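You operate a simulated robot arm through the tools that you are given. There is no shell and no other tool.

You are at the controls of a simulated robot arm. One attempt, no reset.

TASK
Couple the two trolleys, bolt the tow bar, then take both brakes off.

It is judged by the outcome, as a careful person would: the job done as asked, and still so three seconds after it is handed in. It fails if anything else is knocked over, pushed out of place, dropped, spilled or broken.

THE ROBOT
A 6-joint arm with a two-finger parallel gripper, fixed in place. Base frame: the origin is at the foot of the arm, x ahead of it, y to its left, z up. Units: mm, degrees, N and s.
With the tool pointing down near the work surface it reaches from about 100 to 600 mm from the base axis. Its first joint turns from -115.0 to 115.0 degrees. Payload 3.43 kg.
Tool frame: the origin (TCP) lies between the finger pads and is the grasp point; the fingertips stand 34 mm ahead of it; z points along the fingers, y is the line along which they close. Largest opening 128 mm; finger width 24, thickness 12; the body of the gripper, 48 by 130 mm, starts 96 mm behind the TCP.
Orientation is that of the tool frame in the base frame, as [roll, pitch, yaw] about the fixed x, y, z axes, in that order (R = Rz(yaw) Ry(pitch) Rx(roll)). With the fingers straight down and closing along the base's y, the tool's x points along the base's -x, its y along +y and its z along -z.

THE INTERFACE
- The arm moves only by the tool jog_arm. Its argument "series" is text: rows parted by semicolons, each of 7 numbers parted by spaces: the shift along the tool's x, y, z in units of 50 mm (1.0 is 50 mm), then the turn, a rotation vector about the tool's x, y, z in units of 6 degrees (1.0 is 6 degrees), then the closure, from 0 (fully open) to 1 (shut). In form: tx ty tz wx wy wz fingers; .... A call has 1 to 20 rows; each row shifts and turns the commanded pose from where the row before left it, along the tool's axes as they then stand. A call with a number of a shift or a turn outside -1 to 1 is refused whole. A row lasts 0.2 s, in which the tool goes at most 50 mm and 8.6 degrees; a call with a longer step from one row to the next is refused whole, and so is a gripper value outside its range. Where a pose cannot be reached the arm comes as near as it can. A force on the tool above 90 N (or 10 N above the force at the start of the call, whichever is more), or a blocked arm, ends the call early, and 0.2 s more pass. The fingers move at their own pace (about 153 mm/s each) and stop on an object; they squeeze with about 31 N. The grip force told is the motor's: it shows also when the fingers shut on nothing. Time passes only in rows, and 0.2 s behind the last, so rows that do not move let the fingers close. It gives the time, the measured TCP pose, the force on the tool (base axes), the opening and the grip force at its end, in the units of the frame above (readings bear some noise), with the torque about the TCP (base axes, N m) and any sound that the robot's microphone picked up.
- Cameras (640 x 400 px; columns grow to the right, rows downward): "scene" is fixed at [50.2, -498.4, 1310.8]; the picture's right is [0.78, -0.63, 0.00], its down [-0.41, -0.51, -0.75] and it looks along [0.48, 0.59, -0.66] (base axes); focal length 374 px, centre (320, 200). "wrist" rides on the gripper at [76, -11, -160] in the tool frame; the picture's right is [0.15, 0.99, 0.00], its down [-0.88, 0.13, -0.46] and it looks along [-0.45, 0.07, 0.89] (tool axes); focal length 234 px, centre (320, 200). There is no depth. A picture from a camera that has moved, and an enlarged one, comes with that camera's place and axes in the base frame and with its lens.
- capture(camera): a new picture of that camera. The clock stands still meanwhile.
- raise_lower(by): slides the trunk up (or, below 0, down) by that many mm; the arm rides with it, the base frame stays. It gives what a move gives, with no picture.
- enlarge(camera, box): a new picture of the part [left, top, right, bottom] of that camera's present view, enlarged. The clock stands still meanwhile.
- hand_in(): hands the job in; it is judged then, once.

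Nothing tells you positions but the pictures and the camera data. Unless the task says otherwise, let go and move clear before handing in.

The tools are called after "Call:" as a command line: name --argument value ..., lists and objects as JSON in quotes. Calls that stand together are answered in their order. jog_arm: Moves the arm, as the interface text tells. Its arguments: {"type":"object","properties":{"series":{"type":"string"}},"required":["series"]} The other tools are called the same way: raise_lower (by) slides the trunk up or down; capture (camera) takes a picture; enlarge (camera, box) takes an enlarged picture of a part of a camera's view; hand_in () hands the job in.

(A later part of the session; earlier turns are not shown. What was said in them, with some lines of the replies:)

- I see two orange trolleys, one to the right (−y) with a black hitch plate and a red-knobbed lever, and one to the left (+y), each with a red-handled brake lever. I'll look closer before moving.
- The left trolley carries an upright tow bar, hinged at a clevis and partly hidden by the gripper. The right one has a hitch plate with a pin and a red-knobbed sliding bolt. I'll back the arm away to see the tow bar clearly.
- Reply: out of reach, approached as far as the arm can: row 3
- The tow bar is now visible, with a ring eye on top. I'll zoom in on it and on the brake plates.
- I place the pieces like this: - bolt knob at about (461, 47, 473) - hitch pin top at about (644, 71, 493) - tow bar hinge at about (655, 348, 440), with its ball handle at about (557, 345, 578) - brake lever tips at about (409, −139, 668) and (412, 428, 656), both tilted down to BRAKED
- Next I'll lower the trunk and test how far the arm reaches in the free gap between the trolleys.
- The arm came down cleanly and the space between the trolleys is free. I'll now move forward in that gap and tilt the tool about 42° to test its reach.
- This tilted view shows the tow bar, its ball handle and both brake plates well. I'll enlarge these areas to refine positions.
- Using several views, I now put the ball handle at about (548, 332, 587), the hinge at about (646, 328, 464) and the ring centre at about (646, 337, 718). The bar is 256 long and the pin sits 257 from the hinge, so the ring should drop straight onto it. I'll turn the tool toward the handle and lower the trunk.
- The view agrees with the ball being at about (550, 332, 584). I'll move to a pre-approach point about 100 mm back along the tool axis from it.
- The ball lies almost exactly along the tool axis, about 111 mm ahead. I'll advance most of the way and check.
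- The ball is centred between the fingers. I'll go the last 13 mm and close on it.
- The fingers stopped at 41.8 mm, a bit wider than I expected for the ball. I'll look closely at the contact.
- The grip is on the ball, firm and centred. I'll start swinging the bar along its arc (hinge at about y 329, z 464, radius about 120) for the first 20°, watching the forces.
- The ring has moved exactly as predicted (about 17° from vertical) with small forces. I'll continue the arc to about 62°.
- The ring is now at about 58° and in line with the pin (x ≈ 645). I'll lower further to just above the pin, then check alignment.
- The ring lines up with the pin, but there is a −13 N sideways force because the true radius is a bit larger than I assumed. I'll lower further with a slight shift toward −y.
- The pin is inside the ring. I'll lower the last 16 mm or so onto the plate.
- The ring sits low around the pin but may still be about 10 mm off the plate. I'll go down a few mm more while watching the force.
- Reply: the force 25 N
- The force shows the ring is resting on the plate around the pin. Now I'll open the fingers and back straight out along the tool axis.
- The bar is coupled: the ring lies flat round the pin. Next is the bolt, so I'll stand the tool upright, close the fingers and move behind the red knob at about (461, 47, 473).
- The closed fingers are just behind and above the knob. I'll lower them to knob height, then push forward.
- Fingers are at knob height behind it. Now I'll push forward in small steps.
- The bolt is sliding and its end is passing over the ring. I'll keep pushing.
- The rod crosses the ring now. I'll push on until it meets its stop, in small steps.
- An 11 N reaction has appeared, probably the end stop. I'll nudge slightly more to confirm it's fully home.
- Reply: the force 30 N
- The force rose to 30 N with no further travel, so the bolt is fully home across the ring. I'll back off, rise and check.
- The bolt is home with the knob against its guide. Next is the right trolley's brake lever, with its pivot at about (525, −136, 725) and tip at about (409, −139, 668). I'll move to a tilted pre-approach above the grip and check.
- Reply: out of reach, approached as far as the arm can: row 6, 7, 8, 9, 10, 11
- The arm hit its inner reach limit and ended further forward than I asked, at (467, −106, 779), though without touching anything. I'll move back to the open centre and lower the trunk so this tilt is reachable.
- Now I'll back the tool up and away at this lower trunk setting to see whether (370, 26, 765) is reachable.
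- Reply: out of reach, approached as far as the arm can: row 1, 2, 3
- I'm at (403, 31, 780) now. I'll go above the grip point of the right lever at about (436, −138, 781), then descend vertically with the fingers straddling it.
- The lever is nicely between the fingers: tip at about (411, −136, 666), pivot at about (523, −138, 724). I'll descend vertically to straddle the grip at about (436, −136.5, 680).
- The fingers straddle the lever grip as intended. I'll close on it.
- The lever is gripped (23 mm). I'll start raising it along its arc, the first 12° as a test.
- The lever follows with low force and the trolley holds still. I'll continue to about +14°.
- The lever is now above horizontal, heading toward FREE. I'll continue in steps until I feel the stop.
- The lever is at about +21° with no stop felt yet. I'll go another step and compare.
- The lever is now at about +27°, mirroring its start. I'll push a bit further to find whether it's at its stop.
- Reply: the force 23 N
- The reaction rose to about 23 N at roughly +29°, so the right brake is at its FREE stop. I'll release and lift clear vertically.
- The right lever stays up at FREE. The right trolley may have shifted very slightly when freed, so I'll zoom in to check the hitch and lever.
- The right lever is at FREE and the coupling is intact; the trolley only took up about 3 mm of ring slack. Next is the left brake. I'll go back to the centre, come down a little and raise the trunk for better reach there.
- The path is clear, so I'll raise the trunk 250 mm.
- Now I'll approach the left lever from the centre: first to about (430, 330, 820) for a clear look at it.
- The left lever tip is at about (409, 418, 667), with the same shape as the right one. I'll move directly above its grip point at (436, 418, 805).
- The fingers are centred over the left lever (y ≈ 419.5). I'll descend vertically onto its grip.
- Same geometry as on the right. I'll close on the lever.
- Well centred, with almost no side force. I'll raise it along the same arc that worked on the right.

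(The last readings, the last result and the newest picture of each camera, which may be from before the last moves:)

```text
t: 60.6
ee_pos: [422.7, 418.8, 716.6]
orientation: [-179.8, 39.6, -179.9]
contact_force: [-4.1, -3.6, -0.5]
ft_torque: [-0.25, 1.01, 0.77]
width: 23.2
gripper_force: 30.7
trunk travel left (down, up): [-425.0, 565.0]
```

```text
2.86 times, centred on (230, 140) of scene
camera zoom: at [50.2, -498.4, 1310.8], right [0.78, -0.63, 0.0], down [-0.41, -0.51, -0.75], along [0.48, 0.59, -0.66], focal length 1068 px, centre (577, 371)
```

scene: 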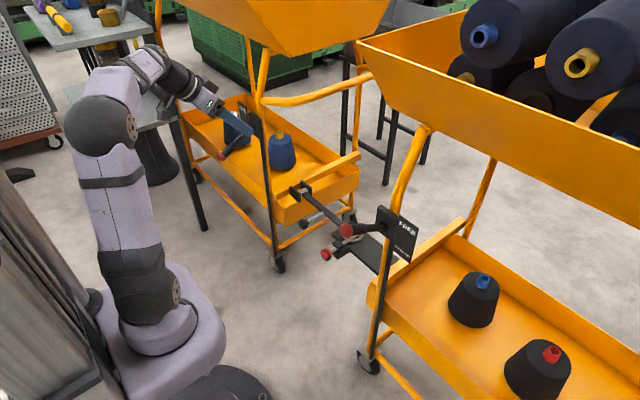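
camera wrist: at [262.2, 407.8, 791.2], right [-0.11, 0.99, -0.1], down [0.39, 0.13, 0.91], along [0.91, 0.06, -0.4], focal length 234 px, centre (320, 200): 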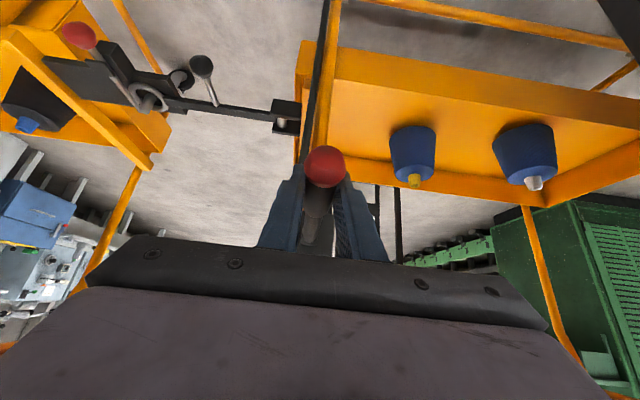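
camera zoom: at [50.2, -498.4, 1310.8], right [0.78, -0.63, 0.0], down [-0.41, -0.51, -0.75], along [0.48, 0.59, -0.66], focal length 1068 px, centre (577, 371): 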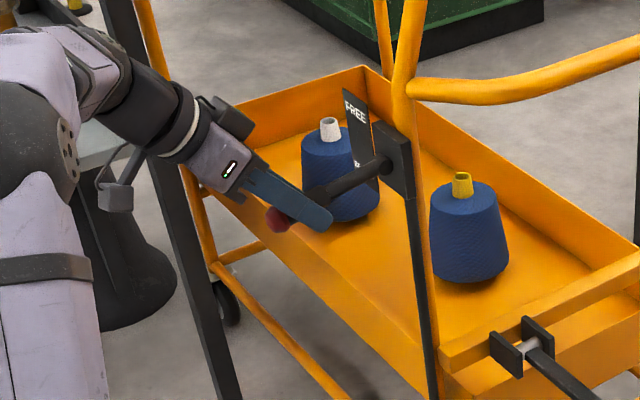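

The lever follows smoothly. I'll continue with the next part of the arc.

Call:
jog_arm --series "-0.1306 -0.01 -0.1624 0 0 0 0.95; -0.1468 0 -0.1478 0 0 0 0.95; -0.1614 0 -0.1315 0 0 0 0.95; -0.1742 0 -0.1141 0 0 0 0.95; -0.1853 0 -0.0952 0 0 0 0.95; 0 0 0 0 0 0 0.95"

Call:
capture --camera "wrist"

Call:
enlarge --camera "scene" --box '[150, 70, 310, 210]'

```text
t: 62.0
ee_pos: [432.7, 419.0, 771.1]
orientation: [180.0, 39.6, 180.0]
contact_force: [-15.5, -1.9, 0.4]
ft_torque: [0.33, 0.97, 0.97]
width: 23.1
gripper_force: 31.7
trunk travel left (down, up): [-425.0, 565.0]
```

```text
taken
camera wrist: at [271.5, 407.8, 843.8], right [-0.11, 0.99, -0.09], down [0.39, 0.13, 0.91], along [0.92, 0.07, -0.4], focal length 234 px, centre (320, 200)
```

wrist: 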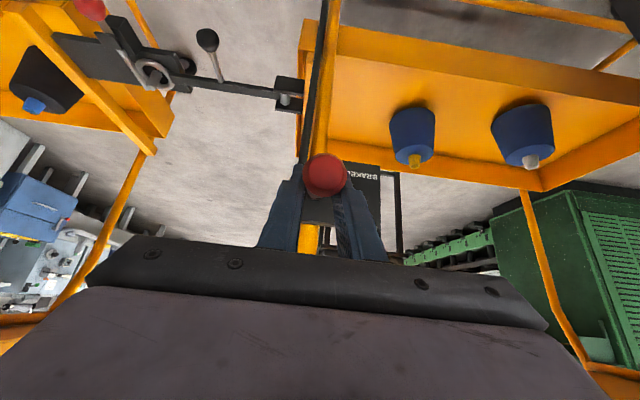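

```text
2.86 times, centred on (230, 140) of scene
camera zoom: at [50.2, -498.4, 1310.8], right [0.78, -0.63, 0.0], down [-0.41, -0.51, -0.75], along [0.48, 0.59, -0.66], focal length 1068 px, centre (577, 371)
```

zoom: 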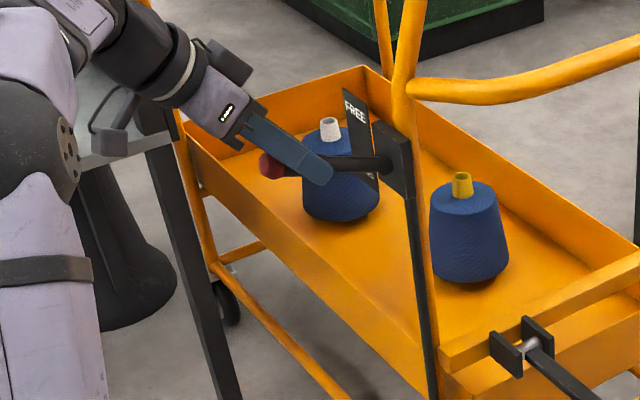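

The lever is at about +21°. I'll continue the last part with slight radial relief, watching for the stop.

Call:
jog_arm --series "-0.225 0 -0.05 0 0 0 0.95; 0 0 0 0 0 0 0.95"

Call:
jog_arm --series "-0.1 0 -0.025 0 0 0 0.95; 0 0 0 0 0 0 0.95"

Call:
capture --camera "wrist"

Call:
enlarge --camera "scene" --box '[150, 70, 310, 210]'

```text
t: 62.6
ee_pos: [440.8, 421.6, 779.7]
orientation: [179.7, 39.9, 179.7]
contact_force: [-12.1, 0.9, 3.6]
ft_torque: [0.09, 0.53, -0.6]
width: 23.4
gripper_force: 31.1
trunk travel left (down, up): [-425.0, 565.0]
```

```text
t: 63.2
ee_pos: [441.4, 420.2, 782.4]
orientation: [180.0, 39.7, 179.9]
contact_force: [-18.1, 1.9, 1.1]
ft_torque: [-0.15, 0.85, -0.41]
width: 23.5
gripper_force: 31.0
trunk travel left (down, up): [-425.0, 565.0]
```

```text
taken
camera wrist: at [280.7, 409.5, 856.1], right [-0.11, 0.99, -0.09], down [0.39, 0.13, 0.91], along [0.92, 0.07, -0.4], focal length 234 px, centre (320, 200)
```

wrist: 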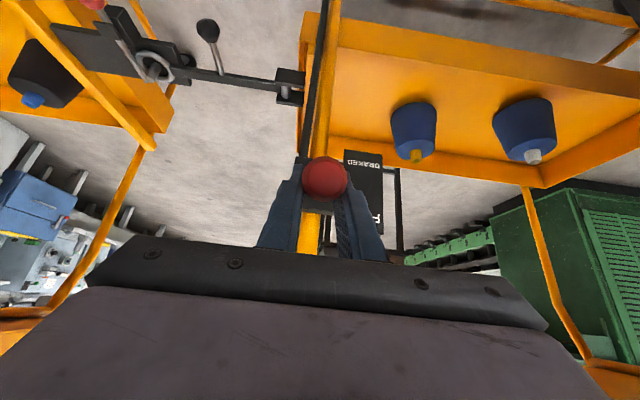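

```text
2.86 times, centred on (230, 140) of scene
camera zoom: at [50.2, -498.4, 1310.8], right [0.78, -0.63, 0.0], down [-0.41, -0.51, -0.75], along [0.48, 0.59, -0.66], focal length 1068 px, centre (577, 371)
```

zoom: 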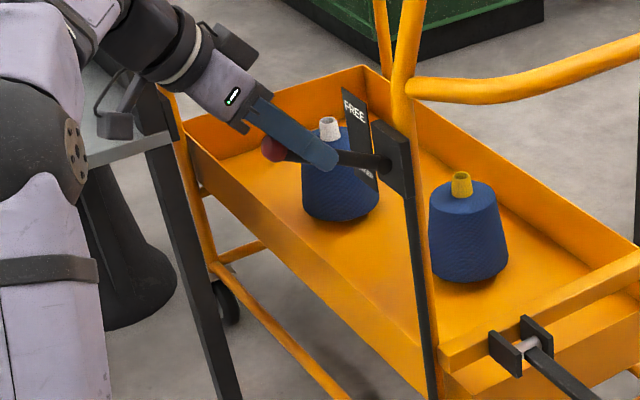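

The lever is at about +28°, versus about +30° at the right one's stop. I'll push slightly further upward to make sure it's at the end.

Call:
jog_arm --series "-0.108 0 -0.066 0 0 0 0.95; 0 0 0 0 0 0 0.95"

Call:
capture --camera "wrist"

```text
t: 63.9
ee_pos: [442.0, 420.1, 783.0]
orientation: [-179.8, 39.2, -179.9]
contact_force: [-21.5, 0.3, -20.2]
ft_torque: [0.37, -0.4, 0.56]
width: 23.5
gripper_force: 31.0
trunk travel left (down, up): [-425.0, 565.0]
```

```text
taken
camera wrist: at [282.5, 409.8, 859.0], right [-0.11, 0.99, -0.1], down [0.39, 0.13, 0.91], along [0.91, 0.06, -0.4], focal length 234 px, centre (320, 200)
```

wrist: 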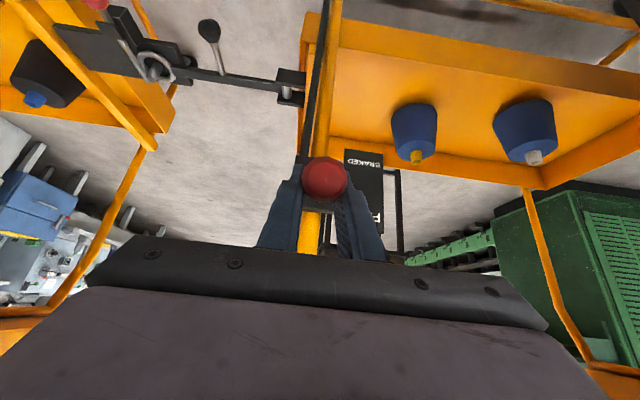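

The force rose to about 29 N with no movement, so the left brake is at its FREE stop. I'll relax the pressure, open and lift clear.

Call:
jog_arm --series "0.08 0 0.03 0 0 0 0.95; 0 0 0 0 0 0 0.85; 0 0 0 0 0 0 0.75; 0 0 0 0 0 0 0.6; 0 0 0 0 0 0 0.45; 0 0 0 0 0 0 0.4; -0.192 0 -0.23 0 0 0 0.4; -0.256 0 -0.307 0 0 0 0.4; -0.256 0 -0.307 0 0 0 0.4; -0.128 0 -0.154 0 0 0 0.4; 0 0 0 0 0 0 0.4"

Call:
capture --camera "wrist"

Call:
capture --camera "scene"

Call:
enlarge --camera "scene" --box '[150, 70, 310, 210]'

```text
t: 66.2
ee_pos: [441.7, 421.2, 848.4]
orientation: [180.0, 39.7, 180.0]
contact_force: [-0.1, -0.3, 0.7]
ft_torque: [-0.01, -0.01, -0.02]
width: 76.7
gripper_force: 0.1
trunk travel left (down, up): [-425.0, 565.0]
```

```text
taken
camera wrist: at [281.0, 408.9, 922.3], right [-0.11, 0.99, -0.09], down [0.39, 0.13, 0.91], along [0.92, 0.07, -0.4], focal length 234 px, centre (320, 200)
```

wrist: 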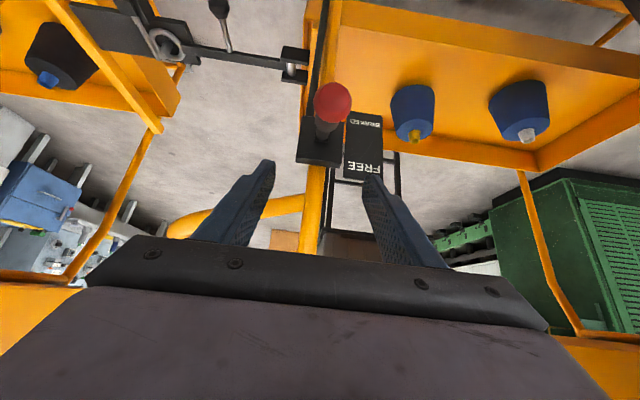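

```text
taken
```

scene: 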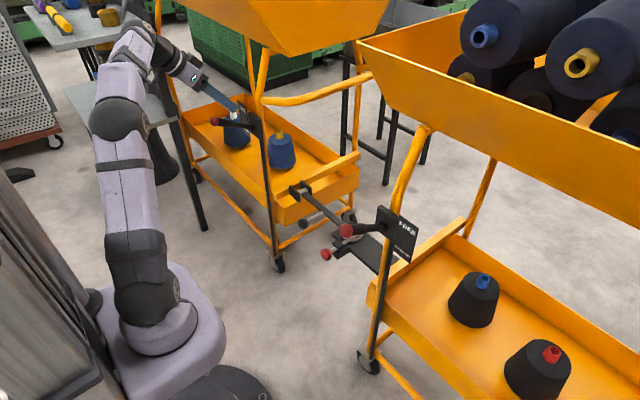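

```text
2.86 times, centred on (230, 140) of scene
camera zoom: at [50.2, -498.4, 1310.8], right [0.78, -0.63, 0.0], down [-0.41, -0.51, -0.75], along [0.48, 0.59, -0.66], focal length 1068 px, centre (577, 371)
```

zoom: 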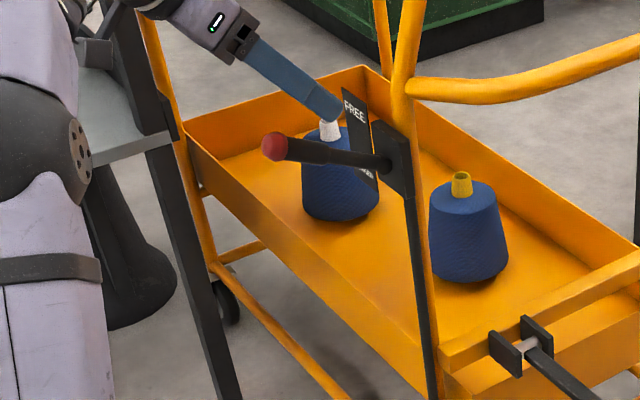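

Both levers are now up at FREE. I'll retreat to the open centre and check everything once more.

Call:
jog_arm --series "-0.256 0 -0.307 0 0 0 0.4; 0 -0.9 0 0 0 0 0.4; 0 -0.9 0 0 0 0 0.4; -0.178 -0.84 0.148 0 0 0 0.4; -0.178 -0.84 0.148 0 0 0 0.4; -0.178 -0.84 0.148 0 0 0 0.4; -0.178 -0.84 0.148 0 0 0 0.4; -0.178 -0.84 0.148 0 0 0 0.4; 0 0 0 0 0 0 0.4"

Call:
capture --camera "scene"

Call:
capture --camera "wrist"

Call:
enlarge --camera "scene" --box '[270, 170, 430, 290]'

Call:
enlarge --camera "scene" --box '[180, 80, 320, 200]'

```text
t: 68.2
ee_pos: [497.8, 116.9, 869.4]
orientation: [-180.0, 39.7, -179.9]
contact_force: [0.1, -0.1, -0.9]
ft_torque: [0.01, -0.01, 0.02]
width: 77.0
gripper_force: 0.1
trunk travel left (down, up): [-425.0, 565.0]
```

```text
taken
```

scene: 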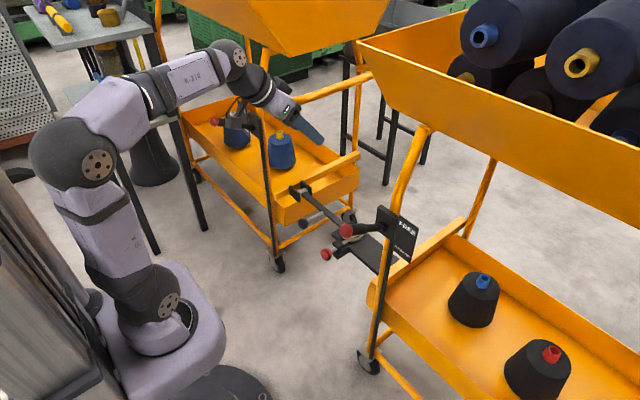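

```text
taken
camera wrist: at [337.4, 105.9, 944.1], right [-0.11, 0.99, -0.09], down [0.39, 0.13, 0.91], along [0.92, 0.07, -0.4], focal length 234 px, centre (320, 200)
```

wrist: 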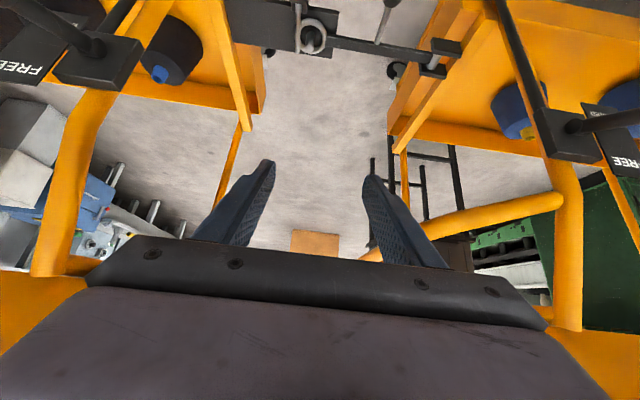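

```text
3.33 times, centred on (350, 230) of scene
camera zoom: at [50.2, -498.4, 1310.8], right [0.78, -0.63, 0.0], down [-0.41, -0.51, -0.75], along [0.48, 0.59, -0.66], focal length 1246 px, centre (220, 100)
```

zoom: 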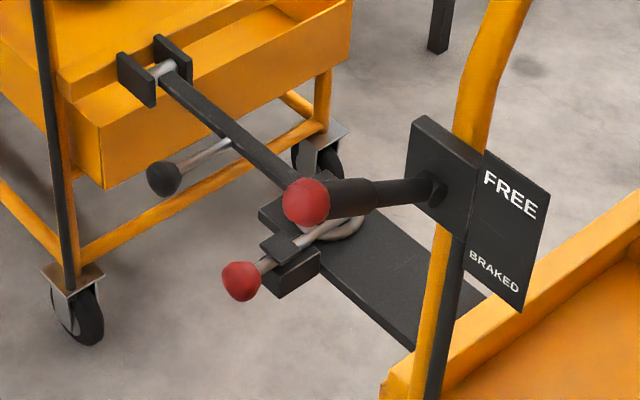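

```text
3.33 times, centred on (250, 140) of scene
camera zoom: at [50.2, -498.4, 1310.8], right [0.78, -0.63, 0.0], down [-0.41, -0.51, -0.75], along [0.48, 0.59, -0.66], focal length 1246 px, centre (553, 400)
```

zoom: 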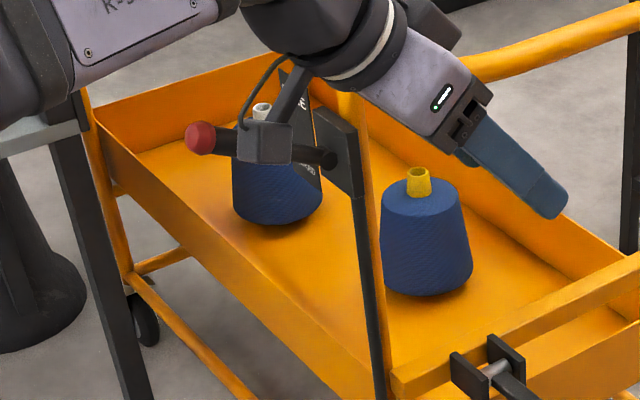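

Both levers point up and the coupling looks intact. I'll zoom in on the ring, pin and bolt once more before handing in.

Call:
enlarge --camera "wrist" --box '[220, 0, 480, 90]'

Call:
enlarge --camera "scene" --box '[310, 210, 380, 270]'

```text
2.46 times, centred on (350, 45) of wrist
camera zoom: at [337.4, 105.9, 944.1], right [-0.11, 0.99, -0.09], down [0.39, 0.13, 0.91], along [0.92, 0.07, -0.4], focal length 576 px, centre (246, 582)
```

zoom: 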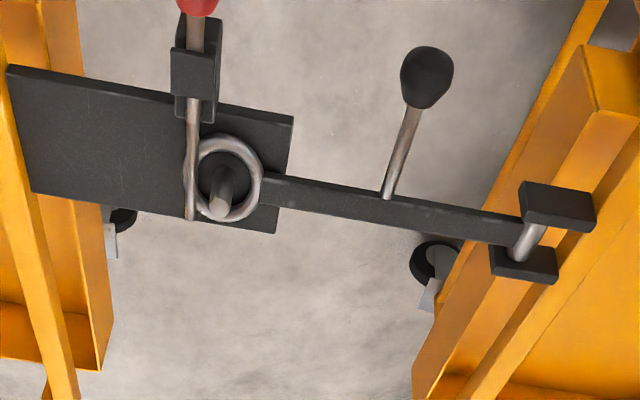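

```text
6.67 times, centred on (345, 240) of scene
camera zoom: at [50.2, -498.4, 1310.8], right [0.78, -0.63, 0.0], down [-0.41, -0.51, -0.75], along [0.48, 0.59, -0.66], focal length 2493 px, centre (153, -67)
```

zoom: 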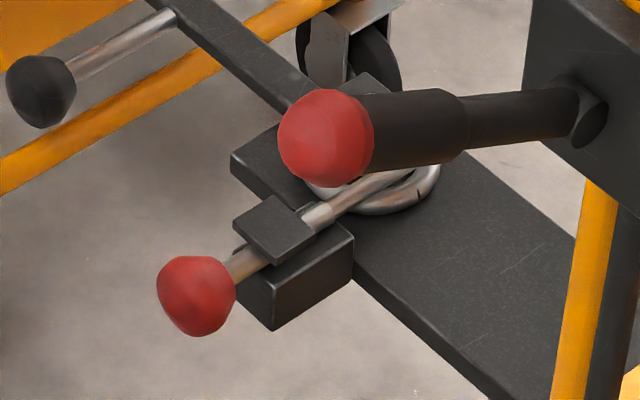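

The ring seems to sit a little to one side under the bolt now. I'll measure this more precisely by repeating an earlier zoom and looking straight down over the hitch.

Call:
enlarge --camera "scene" --box '[280, 160, 400, 260]'

Call:
enlarge --camera "wrist" --box '[270, 0, 360, 70]'

Call:
enlarge --camera "scene" --box '[330, 280, 450, 400]'

```text
4.00 times, centred on (340, 210) of scene
camera zoom: at [50.2, -498.4, 1310.8], right [0.78, -0.63, 0.0], down [-0.41, -0.51, -0.75], along [0.48, 0.59, -0.66], focal length 1496 px, centre (240, 160)
```

zoom: 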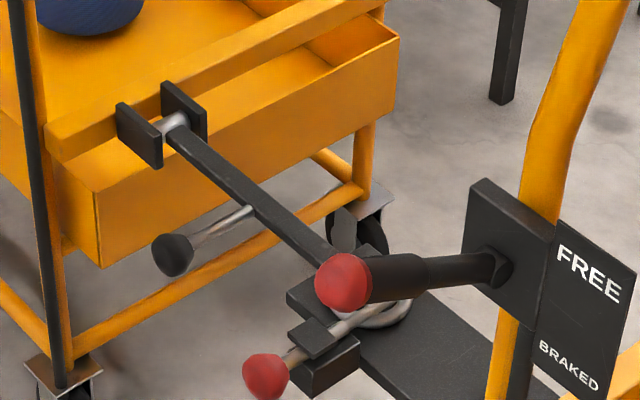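

```text
5.71 times, centred on (315, 35) of wrist
camera zoom: at [337.4, 105.9, 944.1], right [-0.11, 0.99, -0.09], down [0.39, 0.13, 0.91], along [0.92, 0.07, -0.4], focal length 1338 px, centre (349, 1143)
```

zoom: 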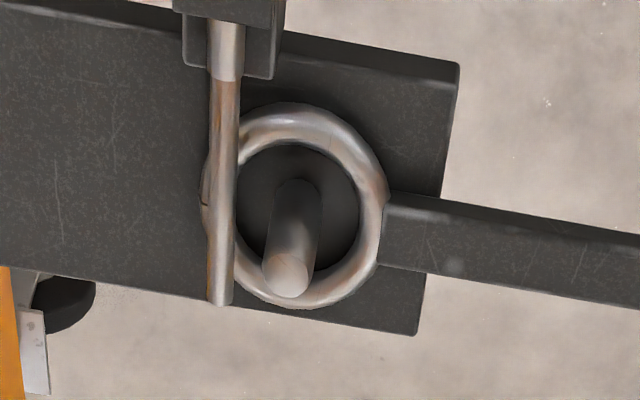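

```text
3.33 times, centred on (390, 340) of scene
camera zoom: at [50.2, -498.4, 1310.8], right [0.78, -0.63, 0.0], down [-0.41, -0.51, -0.75], along [0.48, 0.59, -0.66], focal length 1246 px, centre (87, -267)
```

zoom: 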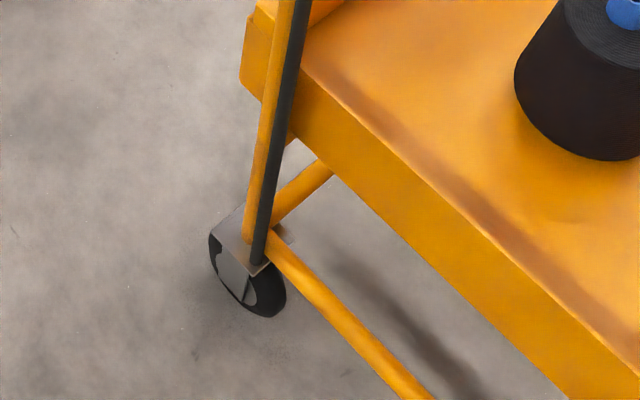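

The close view shows the bolt lying fully across the ring and the ring flat round the pin. Both levers are at FREE and the trolleys are standing still. The arm is clear with the gripper open, so I'm handing in.

Call:
hand_in

```text
The job is handed in.
```

The job is handed in; no verdict has come back.

- **Coupling:** I swung the tow bar down by its ball handle. Its ring lies flat on the hitch plate with the pin through it.
- **Bolt:** I pushed the red-knobbed bolt in until it met its stop. The last close view shows it lying right across the ring.
- **Brakes:** I raised both levers from BRAKED until they met their stops, pointing up at FREE. They stayed there after I let go, the right one first and then the left.

When its brake came off, the right trolley rolled about 3 mm toward the left one, within the slack between ring and pin. In the last pictures it had not moved further. I saw nothing else knocked over or pushed out of place. The arm stands clear between the trolleys with the gripper open.
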